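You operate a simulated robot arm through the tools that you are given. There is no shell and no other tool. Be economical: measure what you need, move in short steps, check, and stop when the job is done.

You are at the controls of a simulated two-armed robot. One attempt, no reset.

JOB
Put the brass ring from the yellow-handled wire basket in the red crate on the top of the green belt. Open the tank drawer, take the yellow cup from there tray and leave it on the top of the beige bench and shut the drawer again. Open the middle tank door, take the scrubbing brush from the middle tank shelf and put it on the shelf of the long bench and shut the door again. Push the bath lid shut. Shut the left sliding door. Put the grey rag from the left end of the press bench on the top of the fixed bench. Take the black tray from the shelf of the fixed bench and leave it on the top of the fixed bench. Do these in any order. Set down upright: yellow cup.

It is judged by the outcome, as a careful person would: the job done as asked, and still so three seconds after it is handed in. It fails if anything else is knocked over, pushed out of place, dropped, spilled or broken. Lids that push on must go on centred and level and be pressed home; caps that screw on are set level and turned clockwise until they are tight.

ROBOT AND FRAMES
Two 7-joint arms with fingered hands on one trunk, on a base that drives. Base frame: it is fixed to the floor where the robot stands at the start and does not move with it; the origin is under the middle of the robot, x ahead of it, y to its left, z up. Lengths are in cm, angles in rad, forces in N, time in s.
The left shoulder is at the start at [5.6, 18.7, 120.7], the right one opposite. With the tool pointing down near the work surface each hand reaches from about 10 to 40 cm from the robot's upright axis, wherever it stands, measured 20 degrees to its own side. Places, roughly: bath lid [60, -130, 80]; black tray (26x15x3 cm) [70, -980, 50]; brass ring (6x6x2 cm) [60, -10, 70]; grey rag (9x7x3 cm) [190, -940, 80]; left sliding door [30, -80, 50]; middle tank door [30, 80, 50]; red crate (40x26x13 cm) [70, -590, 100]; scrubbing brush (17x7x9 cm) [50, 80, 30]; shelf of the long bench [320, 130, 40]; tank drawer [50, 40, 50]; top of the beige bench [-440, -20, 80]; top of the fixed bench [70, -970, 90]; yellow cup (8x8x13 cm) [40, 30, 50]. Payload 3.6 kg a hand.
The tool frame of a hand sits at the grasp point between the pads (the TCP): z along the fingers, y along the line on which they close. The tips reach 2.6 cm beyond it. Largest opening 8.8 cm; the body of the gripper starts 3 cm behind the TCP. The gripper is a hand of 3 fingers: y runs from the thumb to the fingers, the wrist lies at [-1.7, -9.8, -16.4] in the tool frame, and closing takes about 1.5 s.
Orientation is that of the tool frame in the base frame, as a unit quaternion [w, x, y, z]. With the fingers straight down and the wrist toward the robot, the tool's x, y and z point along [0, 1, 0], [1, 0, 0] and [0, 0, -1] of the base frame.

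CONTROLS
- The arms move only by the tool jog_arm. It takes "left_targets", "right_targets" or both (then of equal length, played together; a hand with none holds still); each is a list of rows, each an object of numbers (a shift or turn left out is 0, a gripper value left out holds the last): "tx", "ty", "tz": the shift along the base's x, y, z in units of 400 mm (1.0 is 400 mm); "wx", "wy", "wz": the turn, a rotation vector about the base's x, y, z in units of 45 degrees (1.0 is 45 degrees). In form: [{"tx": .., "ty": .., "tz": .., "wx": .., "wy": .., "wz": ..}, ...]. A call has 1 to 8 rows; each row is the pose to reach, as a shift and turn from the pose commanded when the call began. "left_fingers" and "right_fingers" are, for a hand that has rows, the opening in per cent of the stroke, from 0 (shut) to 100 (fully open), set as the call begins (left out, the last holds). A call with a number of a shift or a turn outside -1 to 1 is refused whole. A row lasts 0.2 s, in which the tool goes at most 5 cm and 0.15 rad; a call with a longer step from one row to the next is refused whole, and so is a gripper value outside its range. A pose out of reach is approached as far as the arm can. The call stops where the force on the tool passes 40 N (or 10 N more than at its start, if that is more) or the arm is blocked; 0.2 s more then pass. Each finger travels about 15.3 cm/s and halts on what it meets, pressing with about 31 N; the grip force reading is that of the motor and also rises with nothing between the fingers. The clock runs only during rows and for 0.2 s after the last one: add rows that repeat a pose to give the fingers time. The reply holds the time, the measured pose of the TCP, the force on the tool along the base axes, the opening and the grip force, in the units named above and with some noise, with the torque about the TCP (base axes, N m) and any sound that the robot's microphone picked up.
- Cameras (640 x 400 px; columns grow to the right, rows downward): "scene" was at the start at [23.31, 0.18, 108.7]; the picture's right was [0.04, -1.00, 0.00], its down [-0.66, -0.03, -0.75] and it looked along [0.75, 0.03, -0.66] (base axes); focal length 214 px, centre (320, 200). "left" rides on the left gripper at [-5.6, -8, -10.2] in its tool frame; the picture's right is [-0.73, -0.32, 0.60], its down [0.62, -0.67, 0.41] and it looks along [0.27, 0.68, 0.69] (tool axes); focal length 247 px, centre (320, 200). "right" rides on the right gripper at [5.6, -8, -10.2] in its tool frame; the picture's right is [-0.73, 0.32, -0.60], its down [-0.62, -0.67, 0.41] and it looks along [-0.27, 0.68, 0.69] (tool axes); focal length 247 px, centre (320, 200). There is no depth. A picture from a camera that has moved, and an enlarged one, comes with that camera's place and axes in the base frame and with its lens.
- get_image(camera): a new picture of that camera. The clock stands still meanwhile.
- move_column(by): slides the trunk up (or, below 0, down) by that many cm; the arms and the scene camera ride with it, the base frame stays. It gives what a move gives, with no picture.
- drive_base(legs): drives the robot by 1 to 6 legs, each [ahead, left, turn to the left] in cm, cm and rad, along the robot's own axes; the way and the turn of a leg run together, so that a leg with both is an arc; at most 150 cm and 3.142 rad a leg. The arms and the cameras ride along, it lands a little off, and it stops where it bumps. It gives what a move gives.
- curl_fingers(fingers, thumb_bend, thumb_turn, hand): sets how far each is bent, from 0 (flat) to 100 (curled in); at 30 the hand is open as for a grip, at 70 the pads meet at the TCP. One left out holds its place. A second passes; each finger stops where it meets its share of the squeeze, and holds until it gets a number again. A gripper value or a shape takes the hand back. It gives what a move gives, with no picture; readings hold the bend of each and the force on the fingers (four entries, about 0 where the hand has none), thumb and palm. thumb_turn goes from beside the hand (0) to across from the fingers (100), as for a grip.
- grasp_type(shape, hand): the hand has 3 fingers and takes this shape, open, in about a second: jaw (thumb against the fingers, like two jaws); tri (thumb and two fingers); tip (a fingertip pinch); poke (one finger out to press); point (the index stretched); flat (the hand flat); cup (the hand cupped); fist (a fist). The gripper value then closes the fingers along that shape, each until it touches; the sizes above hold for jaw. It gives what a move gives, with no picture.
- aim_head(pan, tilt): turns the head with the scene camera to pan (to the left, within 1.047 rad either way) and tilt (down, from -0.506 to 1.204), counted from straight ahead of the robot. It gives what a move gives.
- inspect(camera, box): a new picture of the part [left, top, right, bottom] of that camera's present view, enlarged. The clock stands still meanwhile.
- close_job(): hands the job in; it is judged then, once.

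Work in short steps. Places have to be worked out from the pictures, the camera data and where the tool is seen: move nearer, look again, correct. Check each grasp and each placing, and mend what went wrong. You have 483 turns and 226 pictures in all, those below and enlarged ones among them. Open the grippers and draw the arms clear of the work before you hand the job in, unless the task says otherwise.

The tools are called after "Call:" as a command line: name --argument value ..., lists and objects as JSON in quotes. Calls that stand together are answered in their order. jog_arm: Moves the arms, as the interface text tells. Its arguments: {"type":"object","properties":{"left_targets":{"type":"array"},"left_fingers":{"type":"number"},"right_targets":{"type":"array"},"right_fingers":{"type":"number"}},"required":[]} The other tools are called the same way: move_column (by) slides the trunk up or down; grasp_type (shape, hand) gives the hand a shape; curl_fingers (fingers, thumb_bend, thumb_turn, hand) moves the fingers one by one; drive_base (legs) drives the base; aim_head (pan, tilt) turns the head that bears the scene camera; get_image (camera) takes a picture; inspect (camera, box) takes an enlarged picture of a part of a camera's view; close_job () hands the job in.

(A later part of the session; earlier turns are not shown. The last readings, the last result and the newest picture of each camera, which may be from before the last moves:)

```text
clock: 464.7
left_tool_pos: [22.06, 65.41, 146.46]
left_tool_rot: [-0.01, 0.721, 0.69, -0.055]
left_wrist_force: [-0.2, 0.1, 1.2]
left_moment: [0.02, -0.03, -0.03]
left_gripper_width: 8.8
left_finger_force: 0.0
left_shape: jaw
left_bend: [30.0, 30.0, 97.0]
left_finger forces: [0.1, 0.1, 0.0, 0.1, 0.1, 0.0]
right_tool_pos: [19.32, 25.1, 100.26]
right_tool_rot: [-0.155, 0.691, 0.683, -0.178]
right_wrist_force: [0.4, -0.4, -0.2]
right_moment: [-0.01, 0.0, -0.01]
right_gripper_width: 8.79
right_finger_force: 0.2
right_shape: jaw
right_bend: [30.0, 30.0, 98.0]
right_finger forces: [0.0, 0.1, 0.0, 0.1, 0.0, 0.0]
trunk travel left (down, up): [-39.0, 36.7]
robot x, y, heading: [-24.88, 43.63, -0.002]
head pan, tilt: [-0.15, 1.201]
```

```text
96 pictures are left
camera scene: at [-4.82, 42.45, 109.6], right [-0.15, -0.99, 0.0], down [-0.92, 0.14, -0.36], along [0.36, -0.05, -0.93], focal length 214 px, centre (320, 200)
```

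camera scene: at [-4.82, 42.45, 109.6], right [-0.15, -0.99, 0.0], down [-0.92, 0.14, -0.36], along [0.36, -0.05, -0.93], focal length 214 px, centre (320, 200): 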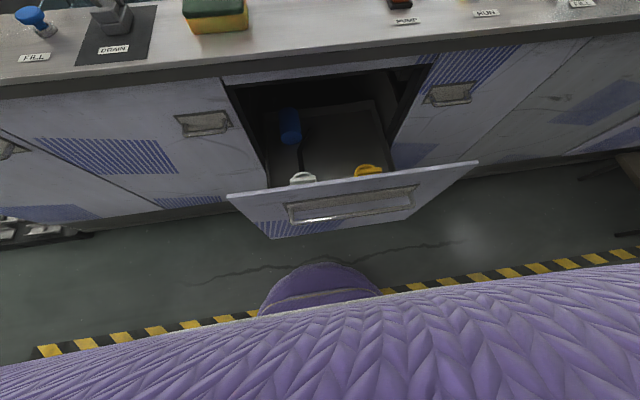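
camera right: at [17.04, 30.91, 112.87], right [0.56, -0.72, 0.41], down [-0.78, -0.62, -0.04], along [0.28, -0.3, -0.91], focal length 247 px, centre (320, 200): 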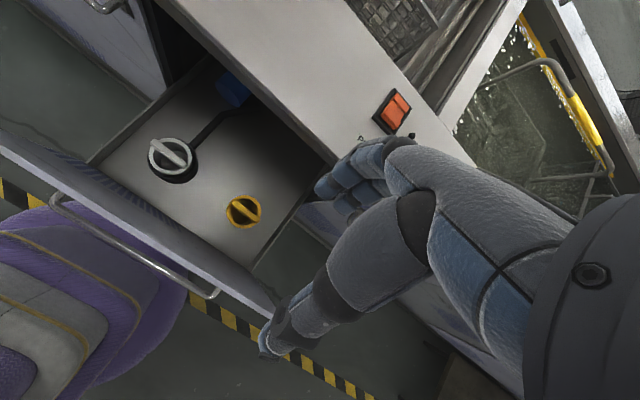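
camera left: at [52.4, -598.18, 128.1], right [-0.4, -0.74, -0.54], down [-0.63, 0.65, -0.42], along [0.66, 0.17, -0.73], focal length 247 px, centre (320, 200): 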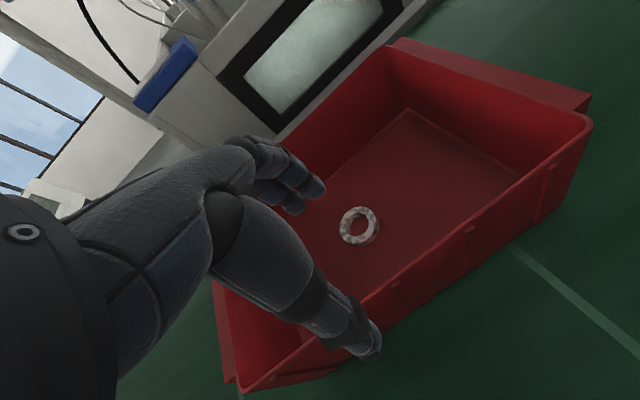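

First row was too long; I split it.

Call:
jog_arm --right_targets '[{"tx": 0.035, "ty": 0.01, "tz": -0.1}, {"tx": 0.035, "ty": 0.01, "tz": -0.22}, {"tx": 0.035, "ty": 0.01, "tz": -0.34}, {"tx": 0.035, "ty": 0.01, "tz": -0.46}, {"tx": 0.035, "ty": 0.01, "tz": -0.58}, {"tx": 0.035, "ty": 0.01, "tz": -0.7}, {"tx": 0.035, "ty": 0.01, "tz": -0.8}]' --right_fingers 42

Call:
get_image --camera "right"

```text
clock: 466.3
left_tool_pos: [22.11, 65.54, 146.41]
left_tool_rot: [-0.01, 0.721, 0.69, -0.055]
left_wrist_force: [0.1, -1.1, 0.8]
left_moment: [-0.02, -0.01, -0.03]
left_gripper_width: 8.79
left_finger_force: 0.0
left_shape: jaw
left_bend: [30.0, 30.0, 97.0]
left_finger forces: [0.1, 0.1, 0.1, 0.0, 0.0, 0.0]
right_tool_pos: [20.76, 25.5, 68.15]
right_tool_rot: [-0.155, 0.69, 0.684, -0.179]
right_wrist_force: [0.4, 0.0, 0.3]
right_moment: [0.0, -0.01, 0.05]
right_gripper_width: 3.73
right_finger_force: 0.0
right_shape: jaw
right_bend: [46.0, 71.0, 100.0]
right_finger forces: [0.0, 0.1, 0.0, 0.1, 0.1, 0.1]
trunk travel left (down, up): [-39.0, 36.7]
robot x, y, heading: [-24.62, 43.56, -0.001]
head pan, tilt: [-0.15, 1.201]
```

```text
95 pictures are left
camera right: at [18.49, 31.46, 80.79], right [0.56, -0.72, 0.41], down [-0.78, -0.62, -0.04], along [0.28, -0.3, -0.91], focal length 247 px, centre (320, 200)
```

right: 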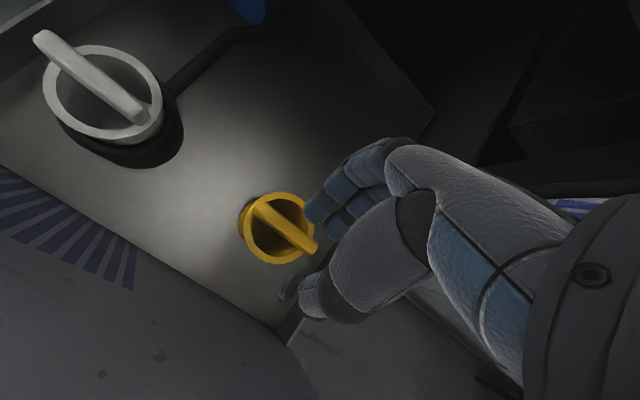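

Bar is nearly aligned; correcting +0.5 cm in x, +0.6 in y, and lowering over it.

Call:
jog_arm --right_targets '[{"tx": 0.013, "ty": 0.015, "tz": -0.05}, {"tx": 0.013, "ty": 0.015, "tz": -0.1}, {"tx": 0.013, "ty": 0.015, "tz": -0.14}]'

Call:
get_image --camera "right"

```text
clock: 467.1
left_tool_pos: [22.04, 65.48, 146.39]
left_tool_rot: [-0.01, 0.721, 0.69, -0.056]
left_wrist_force: [-0.6, -0.6, 0.1]
left_moment: [0.01, -0.02, 0.01]
left_gripper_width: 8.78
left_finger_force: 0.0
left_shape: jaw
left_bend: [30.0, 30.0, 97.0]
left_finger forces: [0.0, 0.0, 0.0, 0.1, 0.0, 0.1]
right_tool_pos: [21.26, 25.91, 62.49]
right_tool_rot: [-0.155, 0.691, 0.683, -0.178]
right_wrist_force: [-0.2, 0.4, 0.0]
right_moment: [0.04, 0.01, 0.01]
right_gripper_width: 3.68
right_finger_force: 0.1
right_shape: jaw
right_bend: [46.0, 71.0, 100.0]
right_finger forces: [0.1, 0.0, 0.1, 0.0, 0.0, 0.0]
trunk travel left (down, up): [-39.0, 36.7]
robot x, y, heading: [-24.61, 43.46, 0.001]
head pan, tilt: [-0.15, 1.201]
```

```text
94 pictures are left
camera right: at [19.02, 31.93, 75.18], right [0.56, -0.72, 0.41], down [-0.78, -0.62, -0.04], along [0.28, -0.3, -0.91], focal length 247 px, centre (320, 200)
```

right: 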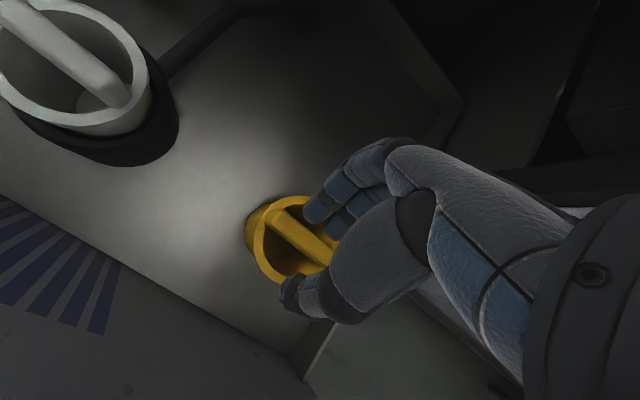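

Fingers straddle the bar. I shift 0.5 cm forward, lower 1 cm and close gently.

Call:
jog_arm --right_targets '[{"tx": 0.012}, {"tx": 0.012, "tz": -0.015}, {"tx": 0.012, "tz": -0.025}]'

Call:
jog_arm --right_targets '[{}, {}, {}, {}, {}, {}, {}, {}]' --right_fingers 0

Call:
get_image --camera "right"

```text
clock: 467.9
left_tool_pos: [22.02, 65.4, 146.38]
left_tool_rot: [-0.01, 0.722, 0.69, -0.055]
left_wrist_force: [-0.1, -0.8, 0.2]
left_moment: [0.01, 0.0, -0.01]
left_gripper_width: 8.76
left_finger_force: 0.1
left_shape: jaw
left_bend: [30.0, 30.0, 97.0]
left_finger forces: [0.1, 0.1, 0.0, 0.0, 0.0, 0.0]
right_tool_pos: [21.56, 25.98, 61.49]
right_tool_rot: [-0.155, 0.691, 0.683, -0.178]
right_wrist_force: [0.0, -0.3, -0.1]
right_moment: [0.05, -0.01, -0.02]
right_gripper_width: 3.72
right_finger_force: 0.0
right_shape: jaw
right_bend: [46.0, 71.0, 100.0]
right_finger forces: [0.1, 0.1, 0.0, 0.0, 0.1, 0.0]
trunk travel left (down, up): [-39.0, 36.7]
robot x, y, heading: [-24.8, 43.56, -0.002]
head pan, tilt: [-0.15, 1.201]
```

```text
clock: 469.7
left_tool_pos: [21.94, 65.51, 146.45]
left_tool_rot: [-0.01, 0.722, 0.69, -0.055]
left_wrist_force: [-0.7, -0.2, 0.2]
left_moment: [-0.04, -0.03, 0.0]
left_gripper_width: 8.82
left_finger_force: 0.0
left_shape: jaw
left_bend: [30.0, 30.0, 97.0]
left_finger forces: [0.0, 0.0, 0.1, 0.1, 0.1, 0.1]
right_tool_pos: [21.53, 25.98, 61.55]
right_tool_rot: [-0.155, 0.691, 0.683, -0.177]
right_wrist_force: [0.3, -0.3, -0.2]
right_moment: [0.02, 0.01, -0.01]
right_gripper_width: 0.0
right_finger_force: 31.3
right_shape: jaw
right_bend: [70.0, 45.0, 100.0]
right_finger forces: [0.1, 0.1, 0.0, 0.0, 0.0, 0.0]
trunk travel left (down, up): [-39.0, 36.7]
robot x, y, heading: [-24.63, 43.1, 0.001]
head pan, tilt: [-0.15, 1.201]
```

```text
93 pictures are left
camera right: at [19.21, 31.92, 74.25], right [0.56, -0.72, 0.41], down [-0.78, -0.62, -0.04], along [0.28, -0.3, -0.91], focal length 247 px, centre (320, 200)
```

right: 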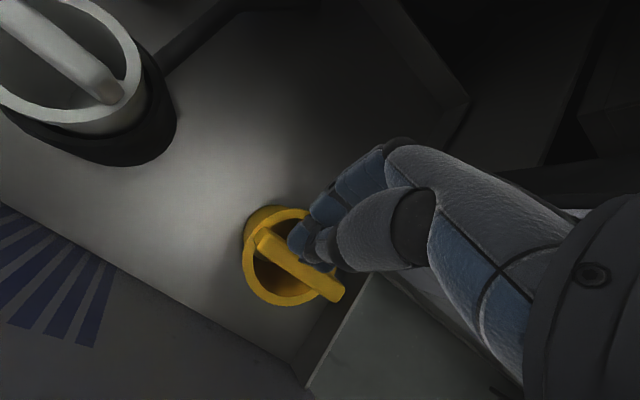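

I closed over empty: the thumb passed above the bar, since it tips higher when tilted; the bar is now at ≈(19.7,25.9,59.5). I open, raise, shift back 1.7 cm, and go 2 cm deeper.

Call:
jog_arm --right_targets '[{"tz": 0.08}, {"tz": 0.12}, {"tz": 0.12}, {"tz": 0.12, "tx": -0.03}, {"tz": 0.12, "tx": -0.043}]' --right_fingers 42

Call:
get_image --camera "right"

```text
clock: 470.9
left_tool_pos: [22.03, 65.52, 146.3]
left_tool_rot: [-0.01, 0.722, 0.69, -0.055]
left_wrist_force: [0.4, 0.9, -0.6]
left_moment: [0.01, -0.02, 0.03]
left_gripper_width: 8.79
left_finger_force: 0.0
left_shape: jaw
left_bend: [30.0, 30.0, 97.0]
left_finger forces: [0.0, 0.0, 0.0, 0.1, 0.0, 0.0]
right_tool_pos: [20.13, 25.88, 66.24]
right_tool_rot: [-0.155, 0.69, 0.684, -0.179]
right_wrist_force: [0.3, 0.4, -0.4]
right_moment: [0.01, 0.02, -0.01]
right_gripper_width: 3.64
right_finger_force: 0.1
right_shape: jaw
right_bend: [46.0, 71.0, 100.0]
right_finger forces: [0.1, 0.0, 0.1, 0.1, 0.0, 0.0]
trunk travel left (down, up): [-39.0, 36.7]
robot x, y, heading: [-25.01, 43.16, -0.0]
head pan, tilt: [-0.15, 1.201]
```

```text
92 pictures are left
camera right: at [17.81, 31.86, 79.0], right [0.56, -0.72, 0.41], down [-0.78, -0.62, -0.04], along [0.28, -0.3, -0.91], focal length 247 px, centre (320, 200)
```

right: 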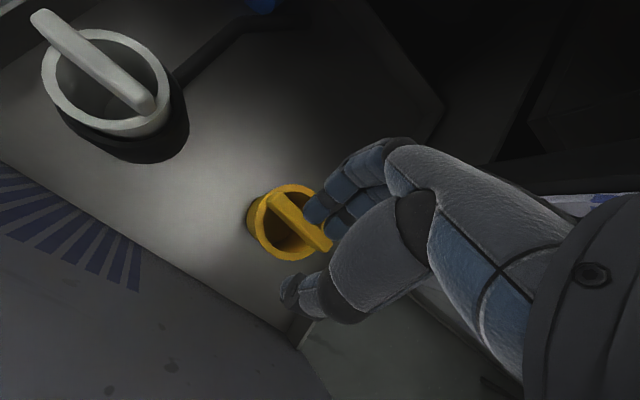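

The bar is at x≈21.1, z≈60.2; the closed pads were ~1.4 cm too high. I go to TCP (21.1,26,59.8) and close.

Call:
jog_arm --right_targets '[{"tx": 0.024}, {"tx": 0.024, "tz": -0.06}, {"tx": 0.024, "tz": -0.11}, {"tx": 0.024, "tz": -0.14}, {"tx": 0.024, "tz": -0.16}]'

Call:
get_image --camera "right"

```text
clock: 472.1
left_tool_pos: [21.72, 65.62, 146.46]
left_tool_rot: [-0.009, 0.721, 0.69, -0.055]
left_wrist_force: [0.0, -0.4, 0.4]
left_moment: [0.03, 0.02, 0.0]
left_gripper_width: 8.79
left_finger_force: 0.0
left_shape: jaw
left_bend: [30.0, 30.0, 97.0]
left_finger forces: [0.1, 0.1, 0.0, 0.0, 0.1, 0.1]
right_tool_pos: [20.64, 25.99, 61.01]
right_tool_rot: [-0.155, 0.691, 0.684, -0.177]
right_wrist_force: [-1.6, 0.7, 28.7]
right_moment: [0.39, 0.1, 0.01]
right_gripper_width: 3.04
right_finger_force: 0.1
right_shape: jaw
right_bend: [83.0, 71.0, 100.0]
right_finger forces: [29.0, 0.0, 0.1, 0.1, 0.0, 0.0]
right hand out of reach, approached as far as the arm can: row 4, 5
trunk travel left (down, up): [-39.0, 36.7]
robot x, y, heading: [-24.83, 43.78, -0.004]
head pan, tilt: [-0.15, 1.201]
```

```text
91 pictures are left
camera right: at [18.16, 31.89, 73.75], right [0.56, -0.72, 0.41], down [-0.78, -0.62, -0.04], along [0.29, -0.3, -0.91], focal length 247 px, centre (320, 200)
```

right: 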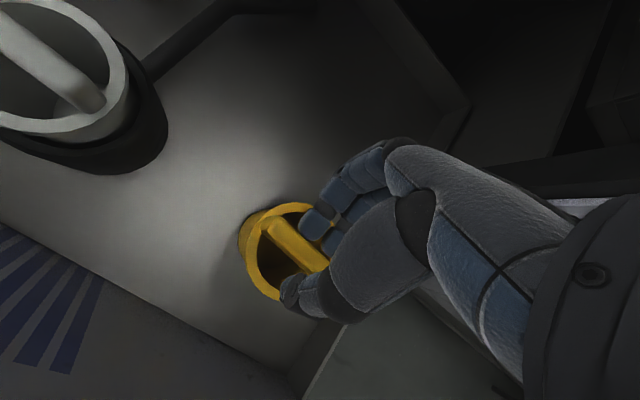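

A finger sits on top of the bar, and the arm is near full stretch. I raise 4 cm, lower the trunk 10 cm, and come down 1.2 cm further forward.

Call:
jog_arm --right_targets '[{"tz": 0.06}, {"tz": 0.15}, {"tz": 0.26}, {"tz": 0.36, "tx": 0.03}]' --right_fingers 45

Call:
move_column --by -10

Call:
get_image --camera "right"

```text
clock: 473.1
left_tool_pos: [22.0, 65.46, 146.46]
left_tool_rot: [-0.01, 0.721, 0.69, -0.055]
left_wrist_force: [0.1, -0.2, -0.2]
left_moment: [-0.02, 0.01, 0.03]
left_gripper_width: 8.78
left_finger_force: 0.0
left_shape: jaw
left_bend: [30.0, 30.0, 97.0]
left_finger forces: [0.0, 0.1, 0.1, 0.0, 0.0, 0.1]
right_tool_pos: [21.61, 26.12, 75.11]
right_tool_rot: [-0.155, 0.69, 0.684, -0.179]
right_wrist_force: [0.9, -0.2, -1.3]
right_moment: [0.01, 0.0, 0.02]
right_gripper_width: 3.94
right_finger_force: 0.0
right_shape: jaw
right_bend: [45.0, 70.0, 100.0]
right_finger forces: [0.0, 0.1, 0.0, 0.0, 0.1, 0.0]
trunk travel left (down, up): [-39.0, 36.7]
robot x, y, heading: [-24.67, 43.41, -0.001]
head pan, tilt: [-0.15, 1.201]
```

```text
clock: 474.4
left_tool_pos: [21.82, 65.45, 136.35]
left_tool_rot: [-0.01, 0.721, 0.691, -0.054]
left_wrist_force: [-0.3, -0.1, -0.1]
left_moment: [0.02, 0.0, 0.0]
left_gripper_width: 8.76
left_finger_force: 0.1
left_shape: jaw
left_bend: [30.0, 30.0, 97.0]
left_finger forces: [0.1, 0.0, 0.0, 0.1, 0.0, 0.0]
right_tool_pos: [21.56, 25.88, 65.35]
right_tool_rot: [-0.154, 0.691, 0.684, -0.178]
right_wrist_force: [0.5, -0.3, 0.7]
right_moment: [0.01, 0.0, 0.01]
right_gripper_width: 3.93
right_finger_force: 0.0
right_shape: jaw
right_bend: [45.0, 70.0, 100.0]
right_finger forces: [0.0, 0.0, 0.0, 0.0, 0.0, 0.1]
trunk travel left (down, up): [-29.0, 46.7]
robot x, y, heading: [-24.74, 43.58, -0.004]
head pan, tilt: [-0.15, 1.201]
```

```text
90 pictures are left
camera right: at [19.36, 31.78, 78.0], right [0.56, -0.72, 0.41], down [-0.78, -0.62, -0.04], along [0.28, -0.3, -0.91], focal length 247 px, centre (320, 200)
```

right: 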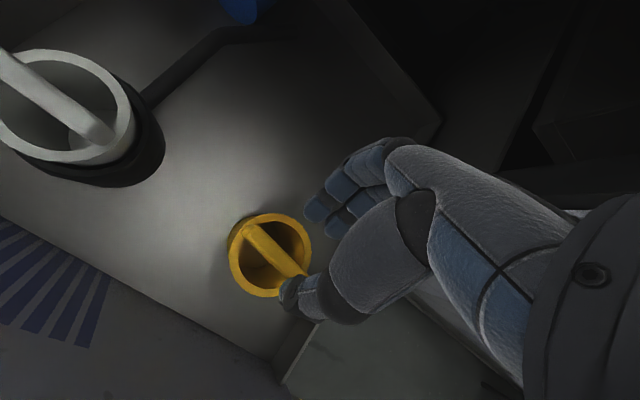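

The cup slid ~1.5 cm toward me; bar now ≈(19.6,26.3,60.2). I descend to TCP (19.7,26.3,59.6).

Call:
jog_arm --right_targets '[{"tx": -0.047, "ty": 0.01}, {"tx": -0.047, "ty": 0.01, "tz": -0.06}, {"tx": -0.047, "ty": 0.01, "tz": -0.11}, {"tx": -0.047, "ty": 0.01, "tz": -0.143}]'

Call:
get_image --camera "right"

```text
clock: 475.4
left_tool_pos: [22.01, 65.54, 136.35]
left_tool_rot: [-0.01, 0.721, 0.691, -0.056]
left_wrist_force: [-0.3, 0.5, 0.4]
left_moment: [0.01, -0.03, 0.01]
left_gripper_width: 8.78
left_finger_force: 0.1
left_shape: jaw
left_bend: [30.0, 30.0, 97.0]
left_finger forces: [0.0, 0.0, 0.1, 0.0, 0.0, 0.0]
right_tool_pos: [19.86, 26.39, 59.54]
right_tool_rot: [-0.156, 0.691, 0.683, -0.178]
right_wrist_force: [0.2, -0.4, 0.3]
right_moment: [0.02, 0.02, 0.01]
right_gripper_width: 3.91
right_finger_force: 0.1
right_shape: jaw
right_bend: [45.0, 70.0, 100.0]
right_finger forces: [0.0, 0.0, 0.0, 0.1, 0.0, 0.0]
trunk travel left (down, up): [-29.0, 46.7]
robot x, y, heading: [-24.87, 43.35, -0.004]
head pan, tilt: [-0.15, 1.201]
```

```text
89 pictures are left
camera right: at [17.62, 32.24, 72.26], right [0.56, -0.72, 0.41], down [-0.78, -0.62, -0.04], along [0.28, -0.3, -0.91], focal length 247 px, centre (320, 200)
```

right: 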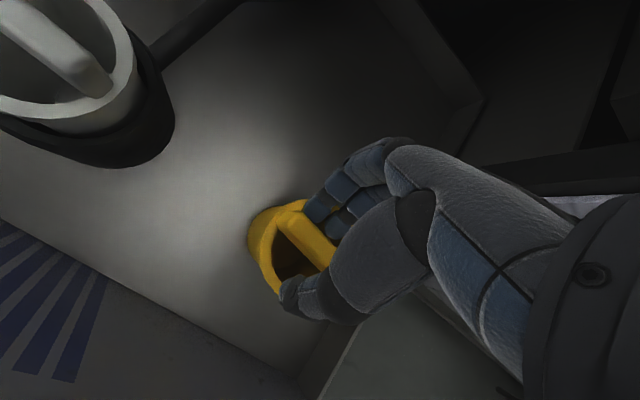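

No contact; bar between fingers and thumb. I close.

Call:
jog_arm --right_targets '[{}, {}, {}, {}, {}, {}, {}, {}]' --right_fingers 0

Call:
get_image --camera "right"

```text
clock: 477.2
left_tool_pos: [21.99, 65.47, 136.4]
left_tool_rot: [-0.01, 0.722, 0.69, -0.055]
left_wrist_force: [0.3, 0.2, -0.1]
left_moment: [0.01, -0.02, 0.01]
left_gripper_width: 8.77
left_finger_force: 0.0
left_shape: jaw
left_bend: [30.0, 30.0, 97.0]
left_finger forces: [0.1, 0.0, 0.0, 0.0, 0.0, 0.1]
right_tool_pos: [19.9, 26.32, 59.64]
right_tool_rot: [-0.156, 0.69, 0.684, -0.179]
right_wrist_force: [0.6, -0.2, 3.5]
right_moment: [-0.04, -0.1, 0.0]
right_gripper_width: 1.4
right_finger_force: 31.1
right_shape: jaw
right_bend: [62.0, 75.0, 100.0]
right_finger forces: [13.4, 12.9, 0.1, 0.0, 26.2, 0.1]
trunk travel left (down, up): [-29.0, 46.7]
robot x, y, heading: [-24.89, 43.31, 0.001]
head pan, tilt: [-0.15, 1.201]
```

```text
88 pictures are left
camera right: at [17.6, 32.23, 72.28], right [0.56, -0.72, 0.41], down [-0.78, -0.62, -0.04], along [0.28, -0.3, -0.91], focal length 247 px, centre (320, 200)
```

right: 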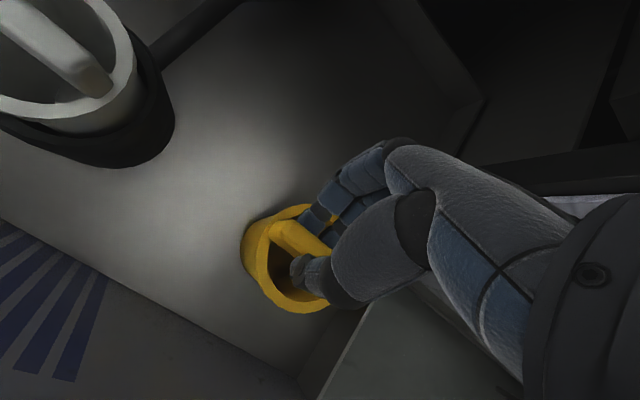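

Solid grip on the bar (1.4 cm). I lift straight up.

Call:
jog_arm --right_targets '[{"tz": 0.05}, {"tz": 0.12}, {"tz": 0.24}, {"tz": 0.36}]'

Call:
get_image --camera "right"

```text
clock: 478.2
left_tool_pos: [21.97, 65.45, 136.3]
left_tool_rot: [-0.01, 0.722, 0.69, -0.056]
left_wrist_force: [0.4, -0.8, -0.8]
left_moment: [0.0, 0.03, 0.0]
left_gripper_width: 8.78
left_finger_force: 0.1
left_shape: jaw
left_bend: [30.0, 30.0, 97.0]
left_finger forces: [0.0, 0.1, 0.0, 0.0, 0.0, 0.1]
right_tool_pos: [19.62, 26.17, 74.19]
right_tool_rot: [-0.155, 0.69, 0.684, -0.179]
right_wrist_force: [-0.5, 0.3, -0.3]
right_moment: [0.02, -0.06, 0.0]
right_gripper_width: 1.39
right_finger_force: 31.1
right_shape: jaw
right_bend: [62.0, 76.0, 100.0]
right_finger forces: [13.1, 12.6, 0.0, 0.0, 25.4, 0.0]
trunk travel left (down, up): [-29.0, 46.7]
robot x, y, heading: [-24.57, 43.47, -0.0]
head pan, tilt: [-0.15, 1.201]
```

```text
87 pictures are left
camera right: at [17.27, 32.07, 86.74], right [0.56, -0.72, 0.41], down [-0.78, -0.62, -0.04], along [0.28, -0.3, -0.91], focal length 247 px, centre (320, 200)
```

right: 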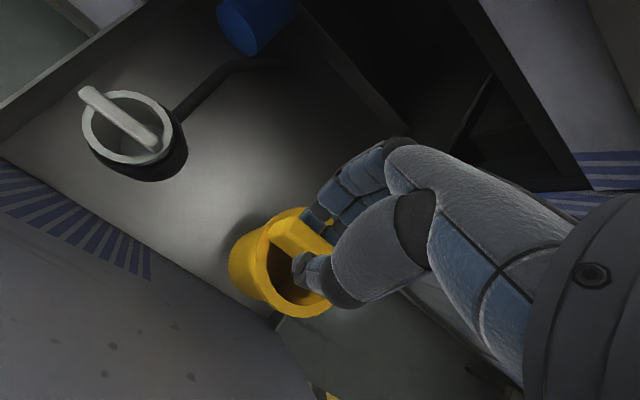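

Cup is up. I raise it well clear with the arm (to ~z 110), then back off to shut the drawer with the left hand.

Call:
jog_arm --right_targets '[{"tz": 0.12}, {"tz": 0.24}, {"tz": 0.36}, {"tz": 0.48}, {"tz": 0.6}, {"tz": 0.7}, {"tz": 0.8}, {"tz": 0.88}]'

Call:
drive_base --legs '[[-24, -3, 0]]'

Call:
jog_arm --left_targets '[{"tz": -0.12}, {"tz": -0.24}, {"tz": -0.36}, {"tz": -0.48}, {"tz": -0.6}, {"tz": -0.72}, {"tz": -0.84}, {"tz": -0.96}]' --left_fingers 0

```text
clock: 480.0
left_tool_pos: [21.98, 65.48, 136.42]
left_tool_rot: [-0.009, 0.722, 0.69, -0.055]
left_wrist_force: [-0.3, 0.0, 1.0]
left_moment: [-0.02, -0.01, 0.02]
left_gripper_width: 8.77
left_finger_force: 0.0
left_shape: jaw
left_bend: [30.0, 30.0, 97.0]
left_finger forces: [0.1, 0.1, 0.0, 0.0, 0.0, 0.1]
right_tool_pos: [19.6, 26.37, 109.29]
right_tool_rot: [-0.156, 0.69, 0.684, -0.179]
right_wrist_force: [-0.3, -0.5, -0.9]
right_moment: [0.03, -0.01, 0.01]
right_gripper_width: 1.35
right_finger_force: 30.9
right_shape: jaw
right_bend: [62.0, 76.0, 100.0]
right_finger forces: [13.1, 12.6, 0.1, 0.1, 25.3, 0.0]
trunk travel left (down, up): [-29.0, 46.7]
robot x, y, heading: [-24.96, 43.77, -0.003]
head pan, tilt: [-0.15, 1.201]
```

```text
clock: 481.8
left_tool_pos: [-1.98, 62.63, 136.52]
left_tool_rot: [-0.009, 0.721, 0.691, -0.055]
left_wrist_force: [-0.1, -0.5, 0.3]
left_moment: [0.0, -0.02, 0.01]
left_gripper_width: 8.79
left_finger_force: 0.0
left_shape: jaw
left_bend: [30.0, 30.0, 97.0]
left_finger forces: [0.0, 0.1, 0.0, 0.0, 0.0, 0.1]
right_tool_pos: [-4.22, 23.56, 109.34]
right_tool_rot: [-0.155, 0.69, 0.684, -0.179]
right_wrist_force: [-0.3, 0.1, -0.6]
right_moment: [0.03, -0.06, 0.0]
right_gripper_width: 1.36
right_finger_force: 31.4
right_shape: jaw
right_bend: [62.0, 76.0, 100.0]
right_finger forces: [13.2, 12.5, 0.0, 0.1, 25.3, 0.0]
trunk travel left (down, up): [-29.0, 46.7]
robot x, y, heading: [-48.95, 40.35, -0.004]
head pan, tilt: [-0.15, 1.201]
```

```text
clock: 483.6
left_tool_pos: [-1.95, 62.65, 97.71]
left_tool_rot: [-0.01, 0.721, 0.691, -0.055]
left_wrist_force: [0.0, -0.4, -0.1]
left_moment: [-0.01, -0.02, 0.01]
left_gripper_width: 0.0
left_finger_force: 31.2
left_shape: jaw
left_bend: [70.0, 46.0, 100.0]
left_finger forces: [0.1, 0.0, 0.0, 0.0, 0.0, 0.0]
right_tool_pos: [-4.12, 23.43, 109.26]
right_tool_rot: [-0.156, 0.69, 0.684, -0.18]
right_wrist_force: [-0.2, 0.2, -0.7]
right_moment: [-0.01, -0.04, -0.01]
right_gripper_width: 1.38
right_finger_force: 31.3
right_shape: jaw
right_bend: [62.0, 76.0, 100.0]
right_finger forces: [13.1, 12.6, 0.0, 0.0, 25.3, 0.0]
trunk travel left (down, up): [-29.0, 46.7]
robot x, y, heading: [-48.37, 40.26, 0.001]
head pan, tilt: [-0.15, 1.201]
```

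Left hand descends further while I sidestep right so it faces the drawer handle's middle.

Call:
drive_base --legs '[[0, -26, 0]]'

Call:
jog_arm --left_targets '[{"tz": -0.12}, {"tz": -0.24}, {"tz": -0.36}, {"tz": -0.48}, {"tz": -0.6}, {"tz": -0.69}]'

Call:
aim_head --pan 0.3 --tilt 0.7

Call:
get_image --camera "scene"

```text
clock: 485.4
left_tool_pos: [-2.04, 36.53, 97.72]
left_tool_rot: [-0.01, 0.721, 0.691, -0.055]
left_wrist_force: [-0.6, -0.5, -0.3]
left_moment: [0.0, 0.02, -0.01]
left_gripper_width: 0.0
left_finger_force: 31.0
left_shape: jaw
left_bend: [70.0, 46.0, 100.0]
left_finger forces: [0.0, 0.0, 0.0, 0.1, 0.1, 0.1]
right_tool_pos: [-4.05, -2.4, 109.22]
right_tool_rot: [-0.156, 0.689, 0.685, -0.178]
right_wrist_force: [-0.3, 0.1, -0.6]
right_moment: [0.02, -0.05, 0.03]
right_gripper_width: 1.39
right_finger_force: 31.4
right_shape: jaw
right_bend: [62.0, 76.0, 100.0]
right_finger forces: [13.1, 12.5, 0.0, 0.0, 25.3, 0.1]
trunk travel left (down, up): [-29.0, 46.7]
robot x, y, heading: [-48.79, 14.46, -0.007]
head pan, tilt: [-0.15, 1.201]
```

```text
clock: 486.8
left_tool_pos: [-2.02, 36.64, 69.93]
left_tool_rot: [-0.009, 0.72, 0.692, -0.055]
left_wrist_force: [-0.5, 0.5, 0.6]
left_moment: [-0.01, 0.02, -0.04]
left_gripper_width: 0.0
left_finger_force: 31.1
left_shape: jaw
left_bend: [70.0, 46.0, 100.0]
left_finger forces: [0.0, 0.1, 0.1, 0.1, 0.0, 0.0]
right_tool_pos: [-4.09, -2.2, 109.15]
right_tool_rot: [-0.154, 0.69, 0.684, -0.179]
right_wrist_force: [0.7, -0.2, -1.6]
right_moment: [0.02, -0.06, 0.0]
right_gripper_width: 1.38
right_finger_force: 30.6
right_shape: jaw
right_bend: [62.0, 76.0, 100.0]
right_finger forces: [13.1, 12.5, 0.0, 0.0, 25.3, 0.0]
trunk travel left (down, up): [-29.0, 46.7]
robot x, y, heading: [-48.53, 14.3, -0.004]
head pan, tilt: [-0.15, 1.201]
```

```text
clock: 487.8
left_tool_pos: [-2.05, 36.59, 69.94]
left_tool_rot: [-0.009, 0.719, 0.692, -0.056]
left_wrist_force: [0.2, -0.8, -0.1]
left_moment: [0.01, 0.01, -0.01]
left_gripper_width: 0.01
left_finger_force: 30.9
left_shape: jaw
left_bend: [70.0, 46.0, 100.0]
left_finger forces: [0.1, 0.0, 0.0, 0.0, 0.0, 0.0]
right_tool_pos: [-4.14, -2.22, 109.31]
right_tool_rot: [-0.155, 0.69, 0.684, -0.179]
right_wrist_force: [0.0, -0.9, -1.6]
right_moment: [0.02, -0.03, -0.01]
right_gripper_width: 1.36
right_finger_force: 30.6
right_shape: jaw
right_bend: [62.0, 76.0, 100.0]
right_finger forces: [13.1, 12.5, 0.0, 0.1, 25.2, 0.1]
trunk travel left (down, up): [-29.0, 46.7]
robot x, y, heading: [-49.09, 14.69, -0.002]
head pan, tilt: [0.3, 0.7]
```

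```text
86 pictures are left
camera scene: at [-24.77, 17.11, 102.43], right [0.29, -0.96, 0.0], down [-0.62, -0.19, -0.76], along [0.73, 0.23, -0.65], focal length 214 px, centre (320, 200)
```

scene: 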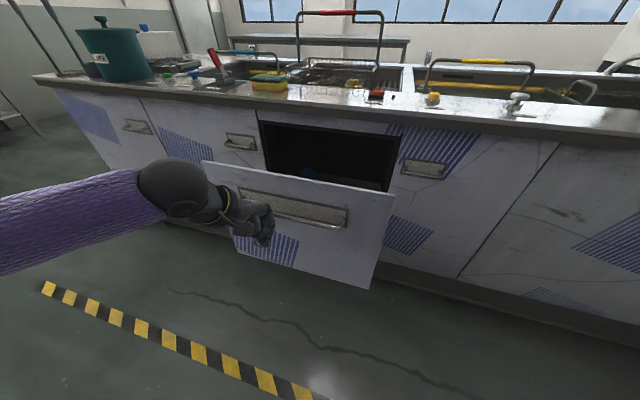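

I drive forward to push the drawer shut.

Call:
drive_base --legs '[[31, 0, 0]]'

Call:
get_image --camera "scene"

```text
clock: 489.8
left_tool_pos: [26.62, 36.51, 69.99]
left_tool_rot: [-0.012, 0.721, 0.691, -0.058]
left_wrist_force: [-8.6, 1.2, 7.2]
left_moment: [0.08, -0.23, 0.08]
left_gripper_width: 0.0
left_finger_force: 30.5
left_shape: jaw
left_bend: [70.0, 46.0, 100.0]
left_finger forces: [0.1, 10.3, 0.1, 0.0, 0.1, 0.0]
right_tool_pos: [24.85, -2.24, 109.26]
right_tool_rot: [-0.155, 0.69, 0.684, -0.178]
right_wrist_force: [0.0, -0.1, -0.2]
right_moment: [-0.01, -0.03, -0.03]
right_gripper_width: 1.41
right_finger_force: 30.8
right_shape: jaw
right_bend: [62.0, 76.0, 100.0]
right_finger forces: [13.1, 12.5, 0.0, 0.0, 25.3, 0.0]
trunk travel left (down, up): [-29.0, 46.7]
robot x, y, heading: [-20.09, 14.86, -0.001]
head pan, tilt: [0.3, 0.7]
stopped in leg 1: the force on the tool passed its limit at 61 N (the readings are from after the stop); the commanded pose is now the measured one
```

```text
85 pictures are left
camera scene: at [4.18, 17.13, 102.46], right [0.3, -0.96, 0.0], down [-0.61, -0.19, -0.77], along [0.73, 0.23, -0.64], focal length 214 px, centre (320, 200)
```

scene: 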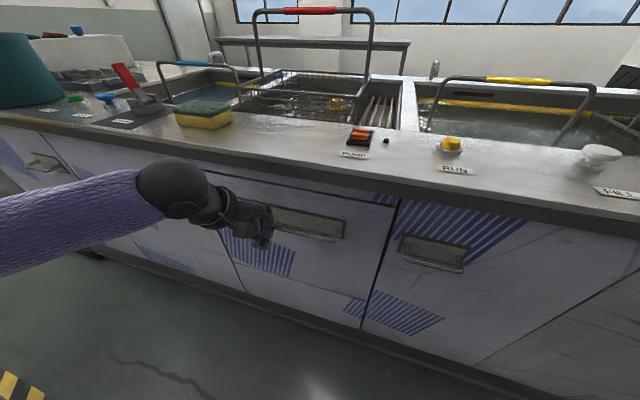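

Drawer is shut. I back off, raise the left hand and turn round towards the beige bench.

Call:
drive_base --legs '[[-55, 0, 0]]'

Call:
jog_arm --left_targets '[{"tz": 0.12}, {"tz": 0.24}, {"tz": 0.36}, {"tz": 0.48}, {"tz": 0.6}, {"tz": 0.72}, {"tz": 0.84}]'

Call:
inspect --camera "scene" --box '[220, 100, 460, 260]'

Call:
drive_base --legs '[[0, 0, 3.14]]'

Call:
aim_head --pan 0 --tilt 0.25

Call:
get_image --camera "scene"

```text
clock: 492.9
left_tool_pos: [-28.14, 36.29, 69.88]
left_tool_rot: [-0.013, 0.723, 0.689, -0.057]
left_wrist_force: [-0.6, -0.4, 0.1]
left_moment: [0.02, 0.0, 0.02]
left_gripper_width: 0.01
left_finger_force: 30.5
left_shape: jaw
left_bend: [70.0, 46.0, 100.0]
left_finger forces: [0.0, 0.0, 0.1, 0.1, 0.0, 0.0]
right_tool_pos: [-30.24, -2.44, 109.15]
right_tool_rot: [-0.155, 0.692, 0.682, -0.178]
right_wrist_force: [1.0, -0.3, -0.6]
right_moment: [-0.02, -0.05, -0.04]
right_gripper_width: 1.38
right_finger_force: 31.0
right_shape: jaw
right_bend: [62.0, 76.0, 100.0]
right_finger forces: [13.1, 12.5, 0.0, 0.1, 25.3, 0.1]
trunk travel left (down, up): [-29.0, 46.7]
robot x, y, heading: [-74.48, 14.95, -0.003]
head pan, tilt: [0.3, 0.7]
```

```text
clock: 494.5
left_tool_pos: [-28.25, 36.59, 103.45]
left_tool_rot: [-0.015, 0.723, 0.689, -0.058]
left_wrist_force: [0.5, 0.4, 1.1]
left_moment: [0.02, -0.05, -0.04]
left_gripper_width: 0.0
left_finger_force: 31.4
left_shape: jaw
left_bend: [70.0, 46.0, 100.0]
left_finger forces: [0.0, 0.0, 0.1, 0.1, 0.0, 0.0]
right_tool_pos: [-30.02, -2.31, 109.32]
right_tool_rot: [-0.156, 0.691, 0.683, -0.178]
right_wrist_force: [0.8, -0.7, -0.9]
right_moment: [0.01, -0.03, 0.01]
right_gripper_width: 1.37
right_finger_force: 30.8
right_shape: jaw
right_bend: [62.0, 76.0, 100.0]
right_finger forces: [13.0, 12.5, 0.0, 0.1, 25.3, 0.0]
trunk travel left (down, up): [-29.0, 46.7]
robot x, y, heading: [-74.68, 14.55, -0.007]
head pan, tilt: [0.3, 0.7]
```

```text
2.50 times, centred on (340, 180) of scene
camera zoom: at [-50.76, 17.13, 102.44], right [0.29, -0.96, 0.0], down [-0.62, -0.19, -0.77], along [0.73, 0.22, -0.64], focal length 536 px, centre (270, 250)
```

zoom: 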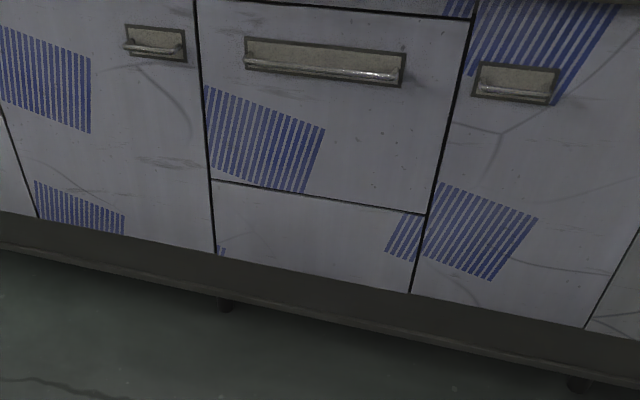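

```text
clock: 502.2
left_tool_pos: [-121.76, -5.78, 103.46]
left_tool_rot: [0.058, -0.681, 0.73, -0.014]
left_wrist_force: [-0.5, 0.2, 1.4]
left_moment: [0.0, 0.01, -0.01]
left_gripper_width: 0.0
left_finger_force: 30.9
left_shape: jaw
left_bend: [70.0, 46.0, 100.0]
left_finger forces: [0.1, 0.0, 0.2, 0.0, 0.0, 0.0]
right_tool_pos: [-118.87, 33.13, 109.22]
right_tool_rot: [0.177, -0.675, 0.698, -0.158]
right_wrist_force: [-0.5, 0.8, 0.0]
right_moment: [0.02, 0.02, -0.01]
right_gripper_width: 1.37
right_finger_force: 31.3
right_shape: jaw
right_bend: [62.0, 77.0, 100.0]
right_finger forces: [12.9, 12.2, 0.0, 0.0, 24.8, 0.1]
trunk travel left (down, up): [-29.0, 46.7]
robot x, y, heading: [-74.78, 14.9, 3.119]
head pan, tilt: [0.3, 0.7]
```

```text
clock: 503.1
left_tool_pos: [-121.74, -5.78, 103.45]
left_tool_rot: [0.059, -0.682, 0.729, -0.014]
left_wrist_force: [-0.4, 0.8, 0.1]
left_moment: [-0.05, 0.01, -0.01]
left_gripper_width: 0.0
left_finger_force: 30.9
left_shape: jaw
left_bend: [70.0, 46.0, 100.0]
left_finger forces: [0.1, 0.0, 0.0, 0.0, 0.0, 0.0]
right_tool_pos: [-118.75, 33.15, 109.16]
right_tool_rot: [0.177, -0.675, 0.698, -0.158]
right_wrist_force: [-0.2, 0.1, -0.6]
right_moment: [-0.04, 0.0, -0.01]
right_gripper_width: 1.34
right_finger_force: 30.6
right_shape: jaw
right_bend: [62.0, 77.0, 100.0]
right_finger forces: [12.9, 12.3, 0.1, 0.1, 24.8, 0.0]
trunk travel left (down, up): [-29.0, 46.7]
robot x, y, heading: [-74.98, 15.09, 3.113]
head pan, tilt: [0.0, 0.25]
```

```text
83 pictures are left
camera scene: at [-100.09, 15.42, 106.51], right [0.03, 1.0, 0.0], down [0.25, -0.01, -0.97], along [-0.97, 0.03, -0.25], focal length 214 px, centre (320, 200)
```

scene: 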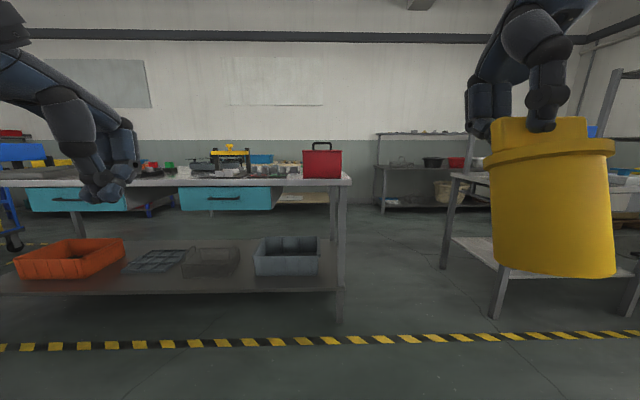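

Drawer confirmed shut. The beige bench is beyond the grey one; there's a passage at y≈80. I drive through it.

Call:
drive_base --legs '[[0, -67, 0.025], [110, 0, 0]]'

Call:
aim_head --pan 0.3 --tilt 0.35

Call:
get_image --camera "scene"

```text
clock: 512.1
left_tool_pos: [-231.81, 60.3, 103.31]
left_tool_rot: [0.058, -0.686, 0.725, -0.013]
left_wrist_force: [-0.7, 0.5, 0.0]
left_moment: [0.0, 0.01, 0.03]
left_gripper_width: 0.02
left_finger_force: 31.1
left_shape: jaw
left_bend: [70.0, 46.0, 100.0]
left_finger forces: [0.0, 0.0, 0.1, 0.1, 0.0, 0.0]
right_tool_pos: [-229.6, 99.32, 109.19]
right_tool_rot: [0.179, -0.68, 0.694, -0.158]
right_wrist_force: [0.0, 0.1, -1.4]
right_moment: [-0.01, 0.05, 0.0]
right_gripper_width: 1.35
right_finger_force: 30.9
right_shape: jaw
right_bend: [62.0, 77.0, 100.0]
right_finger forces: [12.9, 12.2, 0.0, 0.1, 24.9, 0.0]
trunk travel left (down, up): [-29.0, 46.7]
robot x, y, heading: [-185.1, 81.64, 3.132]
head pan, tilt: [0.0, 0.25]
```

```text
clock: 512.9
left_tool_pos: [-231.78, 60.34, 103.46]
left_tool_rot: [0.059, -0.687, 0.725, -0.013]
left_wrist_force: [0.1, -0.4, 0.1]
left_moment: [0.02, -0.02, -0.01]
left_gripper_width: 0.0
left_finger_force: 30.8
left_shape: jaw
left_bend: [70.0, 46.0, 100.0]
left_finger forces: [0.0, 0.0, 0.1, 0.0, 0.1, 0.0]
right_tool_pos: [-229.64, 99.29, 109.23]
right_tool_rot: [0.178, -0.68, 0.694, -0.158]
right_wrist_force: [-0.1, 0.0, -1.3]
right_moment: [0.01, 0.03, 0.03]
right_gripper_width: 1.36
right_finger_force: 31.3
right_shape: jaw
right_bend: [62.0, 77.0, 100.0]
right_finger forces: [12.9, 12.2, 0.0, 0.0, 24.8, 0.0]
trunk travel left (down, up): [-29.0, 46.7]
robot x, y, heading: [-185.13, 81.7, 3.128]
head pan, tilt: [0.3, 0.351]
```

```text
82 pictures are left
camera scene: at [-210.12, 79.08, 105.57], right [-0.28, 0.96, 0.0], down [0.33, 0.1, -0.94], along [-0.9, -0.27, -0.34], focal length 214 px, centre (320, 200)
```

scene: 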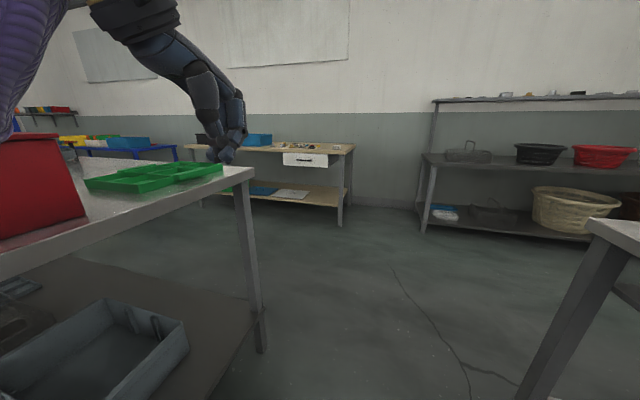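

Beige (wood) bench is ahead at x≈−420, right end y≈45. I drive to (−335,80) and sidestep left.

Call:
drive_base --legs '[[148, 0, 0], [0, 62, 0]]'

Call:
aim_head --pan 0 --tilt 0.55

Call:
get_image --camera "scene"

```text
clock: 516.0
left_tool_pos: [-271.94, 65.25, 103.24]
left_tool_rot: [0.059, -0.631, 0.773, -0.014]
left_wrist_force: [-0.3, -0.2, -0.1]
left_moment: [-0.02, 0.0, -0.03]
left_gripper_width: 0.0
left_finger_force: 31.1
left_shape: jaw
left_bend: [70.0, 46.0, 100.0]
left_finger forces: [0.1, 0.1, 0.0, 0.1, 0.1, 0.0]
right_tool_pos: [-263.35, 103.01, 107.18]
right_tool_rot: [0.19, -0.626, 0.734, -0.181]
right_wrist_force: [0.2, 0.4, -1.7]
right_moment: [-0.01, 0.02, -0.02]
right_gripper_width: 1.34
right_finger_force: 31.2
right_shape: jaw
right_bend: [62.0, 77.0, 100.0]
right_finger forces: [13.5, 13.5, 0.1, 0.1, 26.5, 0.0]
trunk travel left (down, up): [-29.0, 46.7]
robot x, y, heading: [-222.8, 80.97, 2.978]
head pan, tilt: [0.3, 0.351]
stopped in leg 1: the robot was blocked; the commanded pose is now the measured one
```

```text
clock: 516.9
left_tool_pos: [-271.92, 65.05, 103.26]
left_tool_rot: [0.059, -0.633, 0.772, -0.012]
left_wrist_force: [0.0, 0.3, 0.4]
left_moment: [0.01, -0.02, 0.01]
left_gripper_width: 0.0
left_finger_force: 30.8
left_shape: jaw
left_bend: [70.0, 46.0, 100.0]
left_finger forces: [0.0, 0.0, 0.0, 0.0, 0.0, 0.0]
right_tool_pos: [-263.57, 102.95, 107.26]
right_tool_rot: [0.19, -0.627, 0.734, -0.181]
right_wrist_force: [0.0, 0.0, -1.0]
right_moment: [-0.04, 0.04, 0.0]
right_gripper_width: 1.36
right_finger_force: 31.1
right_shape: jaw
right_bend: [62.0, 77.0, 100.0]
right_finger forces: [13.4, 13.5, 0.0, 0.1, 26.6, 0.1]
trunk travel left (down, up): [-29.0, 46.7]
robot x, y, heading: [-222.94, 80.82, 2.985]
head pan, tilt: [0.0, 0.55]
```

```text
81 pictures are left
camera scene: at [-246.01, 82.97, 104.26], right [0.16, 0.99, 0.01], down [0.5, -0.07, -0.86], along [-0.85, 0.14, -0.5], focal length 214 px, centre (320, 200)
```

scene: 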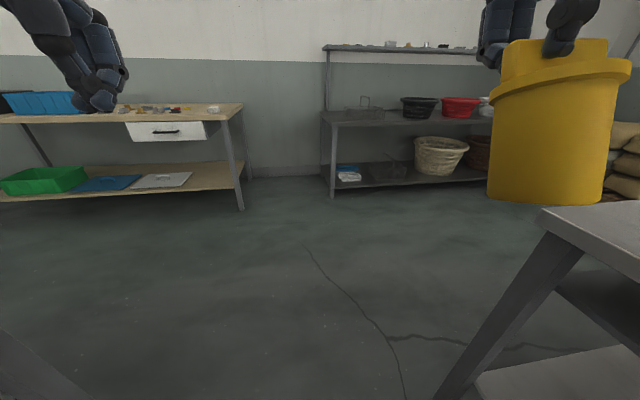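

Blocked — perhaps my right elbow met the bench on the right. I look both ways.

Call:
aim_head --pan -0.95 --tilt 0.5

Call:
get_image --camera "scene"

Call:
aim_head --pan 0.95 --tilt 0.5

Call:
get_image --camera "scene"

```text
clock: 518.1
left_tool_pos: [-271.93, 65.0, 103.35]
left_tool_rot: [0.058, -0.633, 0.772, -0.013]
left_wrist_force: [-0.6, 0.3, 0.2]
left_moment: [0.0, 0.01, -0.02]
left_gripper_width: 0.0
left_finger_force: 31.0
left_shape: jaw
left_bend: [70.0, 46.0, 100.0]
left_finger forces: [0.0, 0.0, 0.1, 0.1, 0.0, 0.0]
right_tool_pos: [-263.58, 103.01, 107.24]
right_tool_rot: [0.189, -0.626, 0.735, -0.18]
right_wrist_force: [-0.7, 0.1, -0.6]
right_moment: [0.0, 0.03, -0.01]
right_gripper_width: 1.33
right_finger_force: 30.9
right_shape: jaw
right_bend: [62.0, 77.0, 100.0]
right_finger forces: [13.5, 13.5, 0.0, 0.1, 26.6, 0.0]
trunk travel left (down, up): [-29.0, 46.7]
robot x, y, heading: [-223.22, 80.36, 2.982]
head pan, tilt: [-0.949, 0.499]
```

```text
80 pictures are left
camera scene: at [-241.22, 89.68, 104.73], right [0.89, 0.45, -0.01], down [0.2, -0.41, -0.89], along [-0.4, 0.79, -0.46], focal length 214 px, centre (320, 200)
```

scene: 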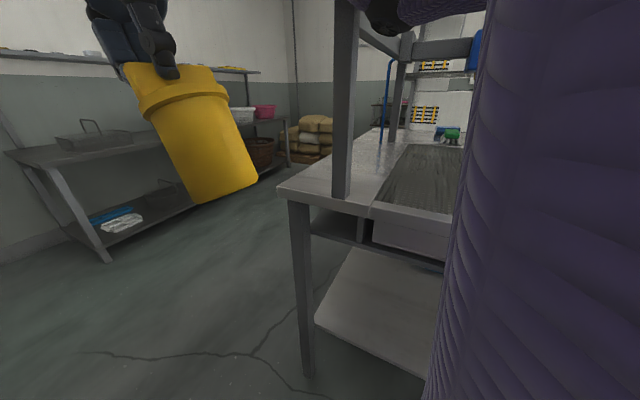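

```text
clock: 520.0
left_tool_pos: [-272.02, 65.05, 103.3]
left_tool_rot: [0.058, -0.633, 0.772, -0.013]
left_wrist_force: [0.0, -0.2, -0.4]
left_moment: [-0.03, -0.01, -0.01]
left_gripper_width: 0.04
left_finger_force: 31.3
left_shape: jaw
left_bend: [70.0, 46.0, 100.0]
left_finger forces: [0.0, 0.1, 0.0, 0.0, 0.0, 0.1]
right_tool_pos: [-263.49, 103.0, 107.25]
right_tool_rot: [0.189, -0.627, 0.734, -0.18]
right_wrist_force: [-0.3, 0.5, -0.3]
right_moment: [-0.06, 0.04, 0.01]
right_gripper_width: 1.34
right_finger_force: 30.4
right_shape: jaw
right_bend: [62.0, 77.0, 100.0]
right_finger forces: [13.5, 13.6, 0.0, 0.0, 26.6, 0.0]
trunk travel left (down, up): [-29.0, 46.7]
robot x, y, heading: [-223.17, 80.41, 2.979]
head pan, tilt: [0.949, 0.499]
```

```text
79 pictures are left
camera scene: at [-243.56, 75.06, 104.56], right [-0.71, 0.7, 0.02], down [0.32, 0.35, -0.88], along [-0.63, -0.62, -0.48], focal length 214 px, centre (320, 200)
```

scene: 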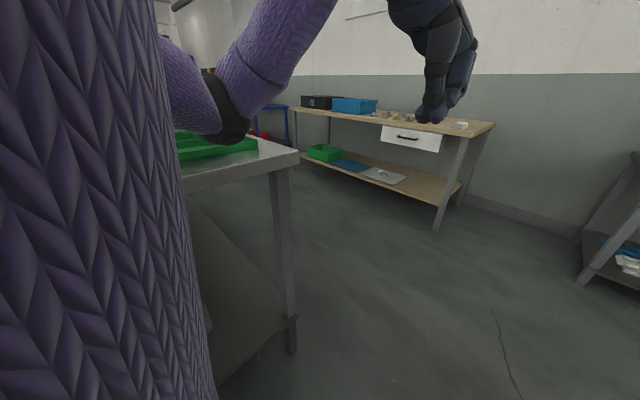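

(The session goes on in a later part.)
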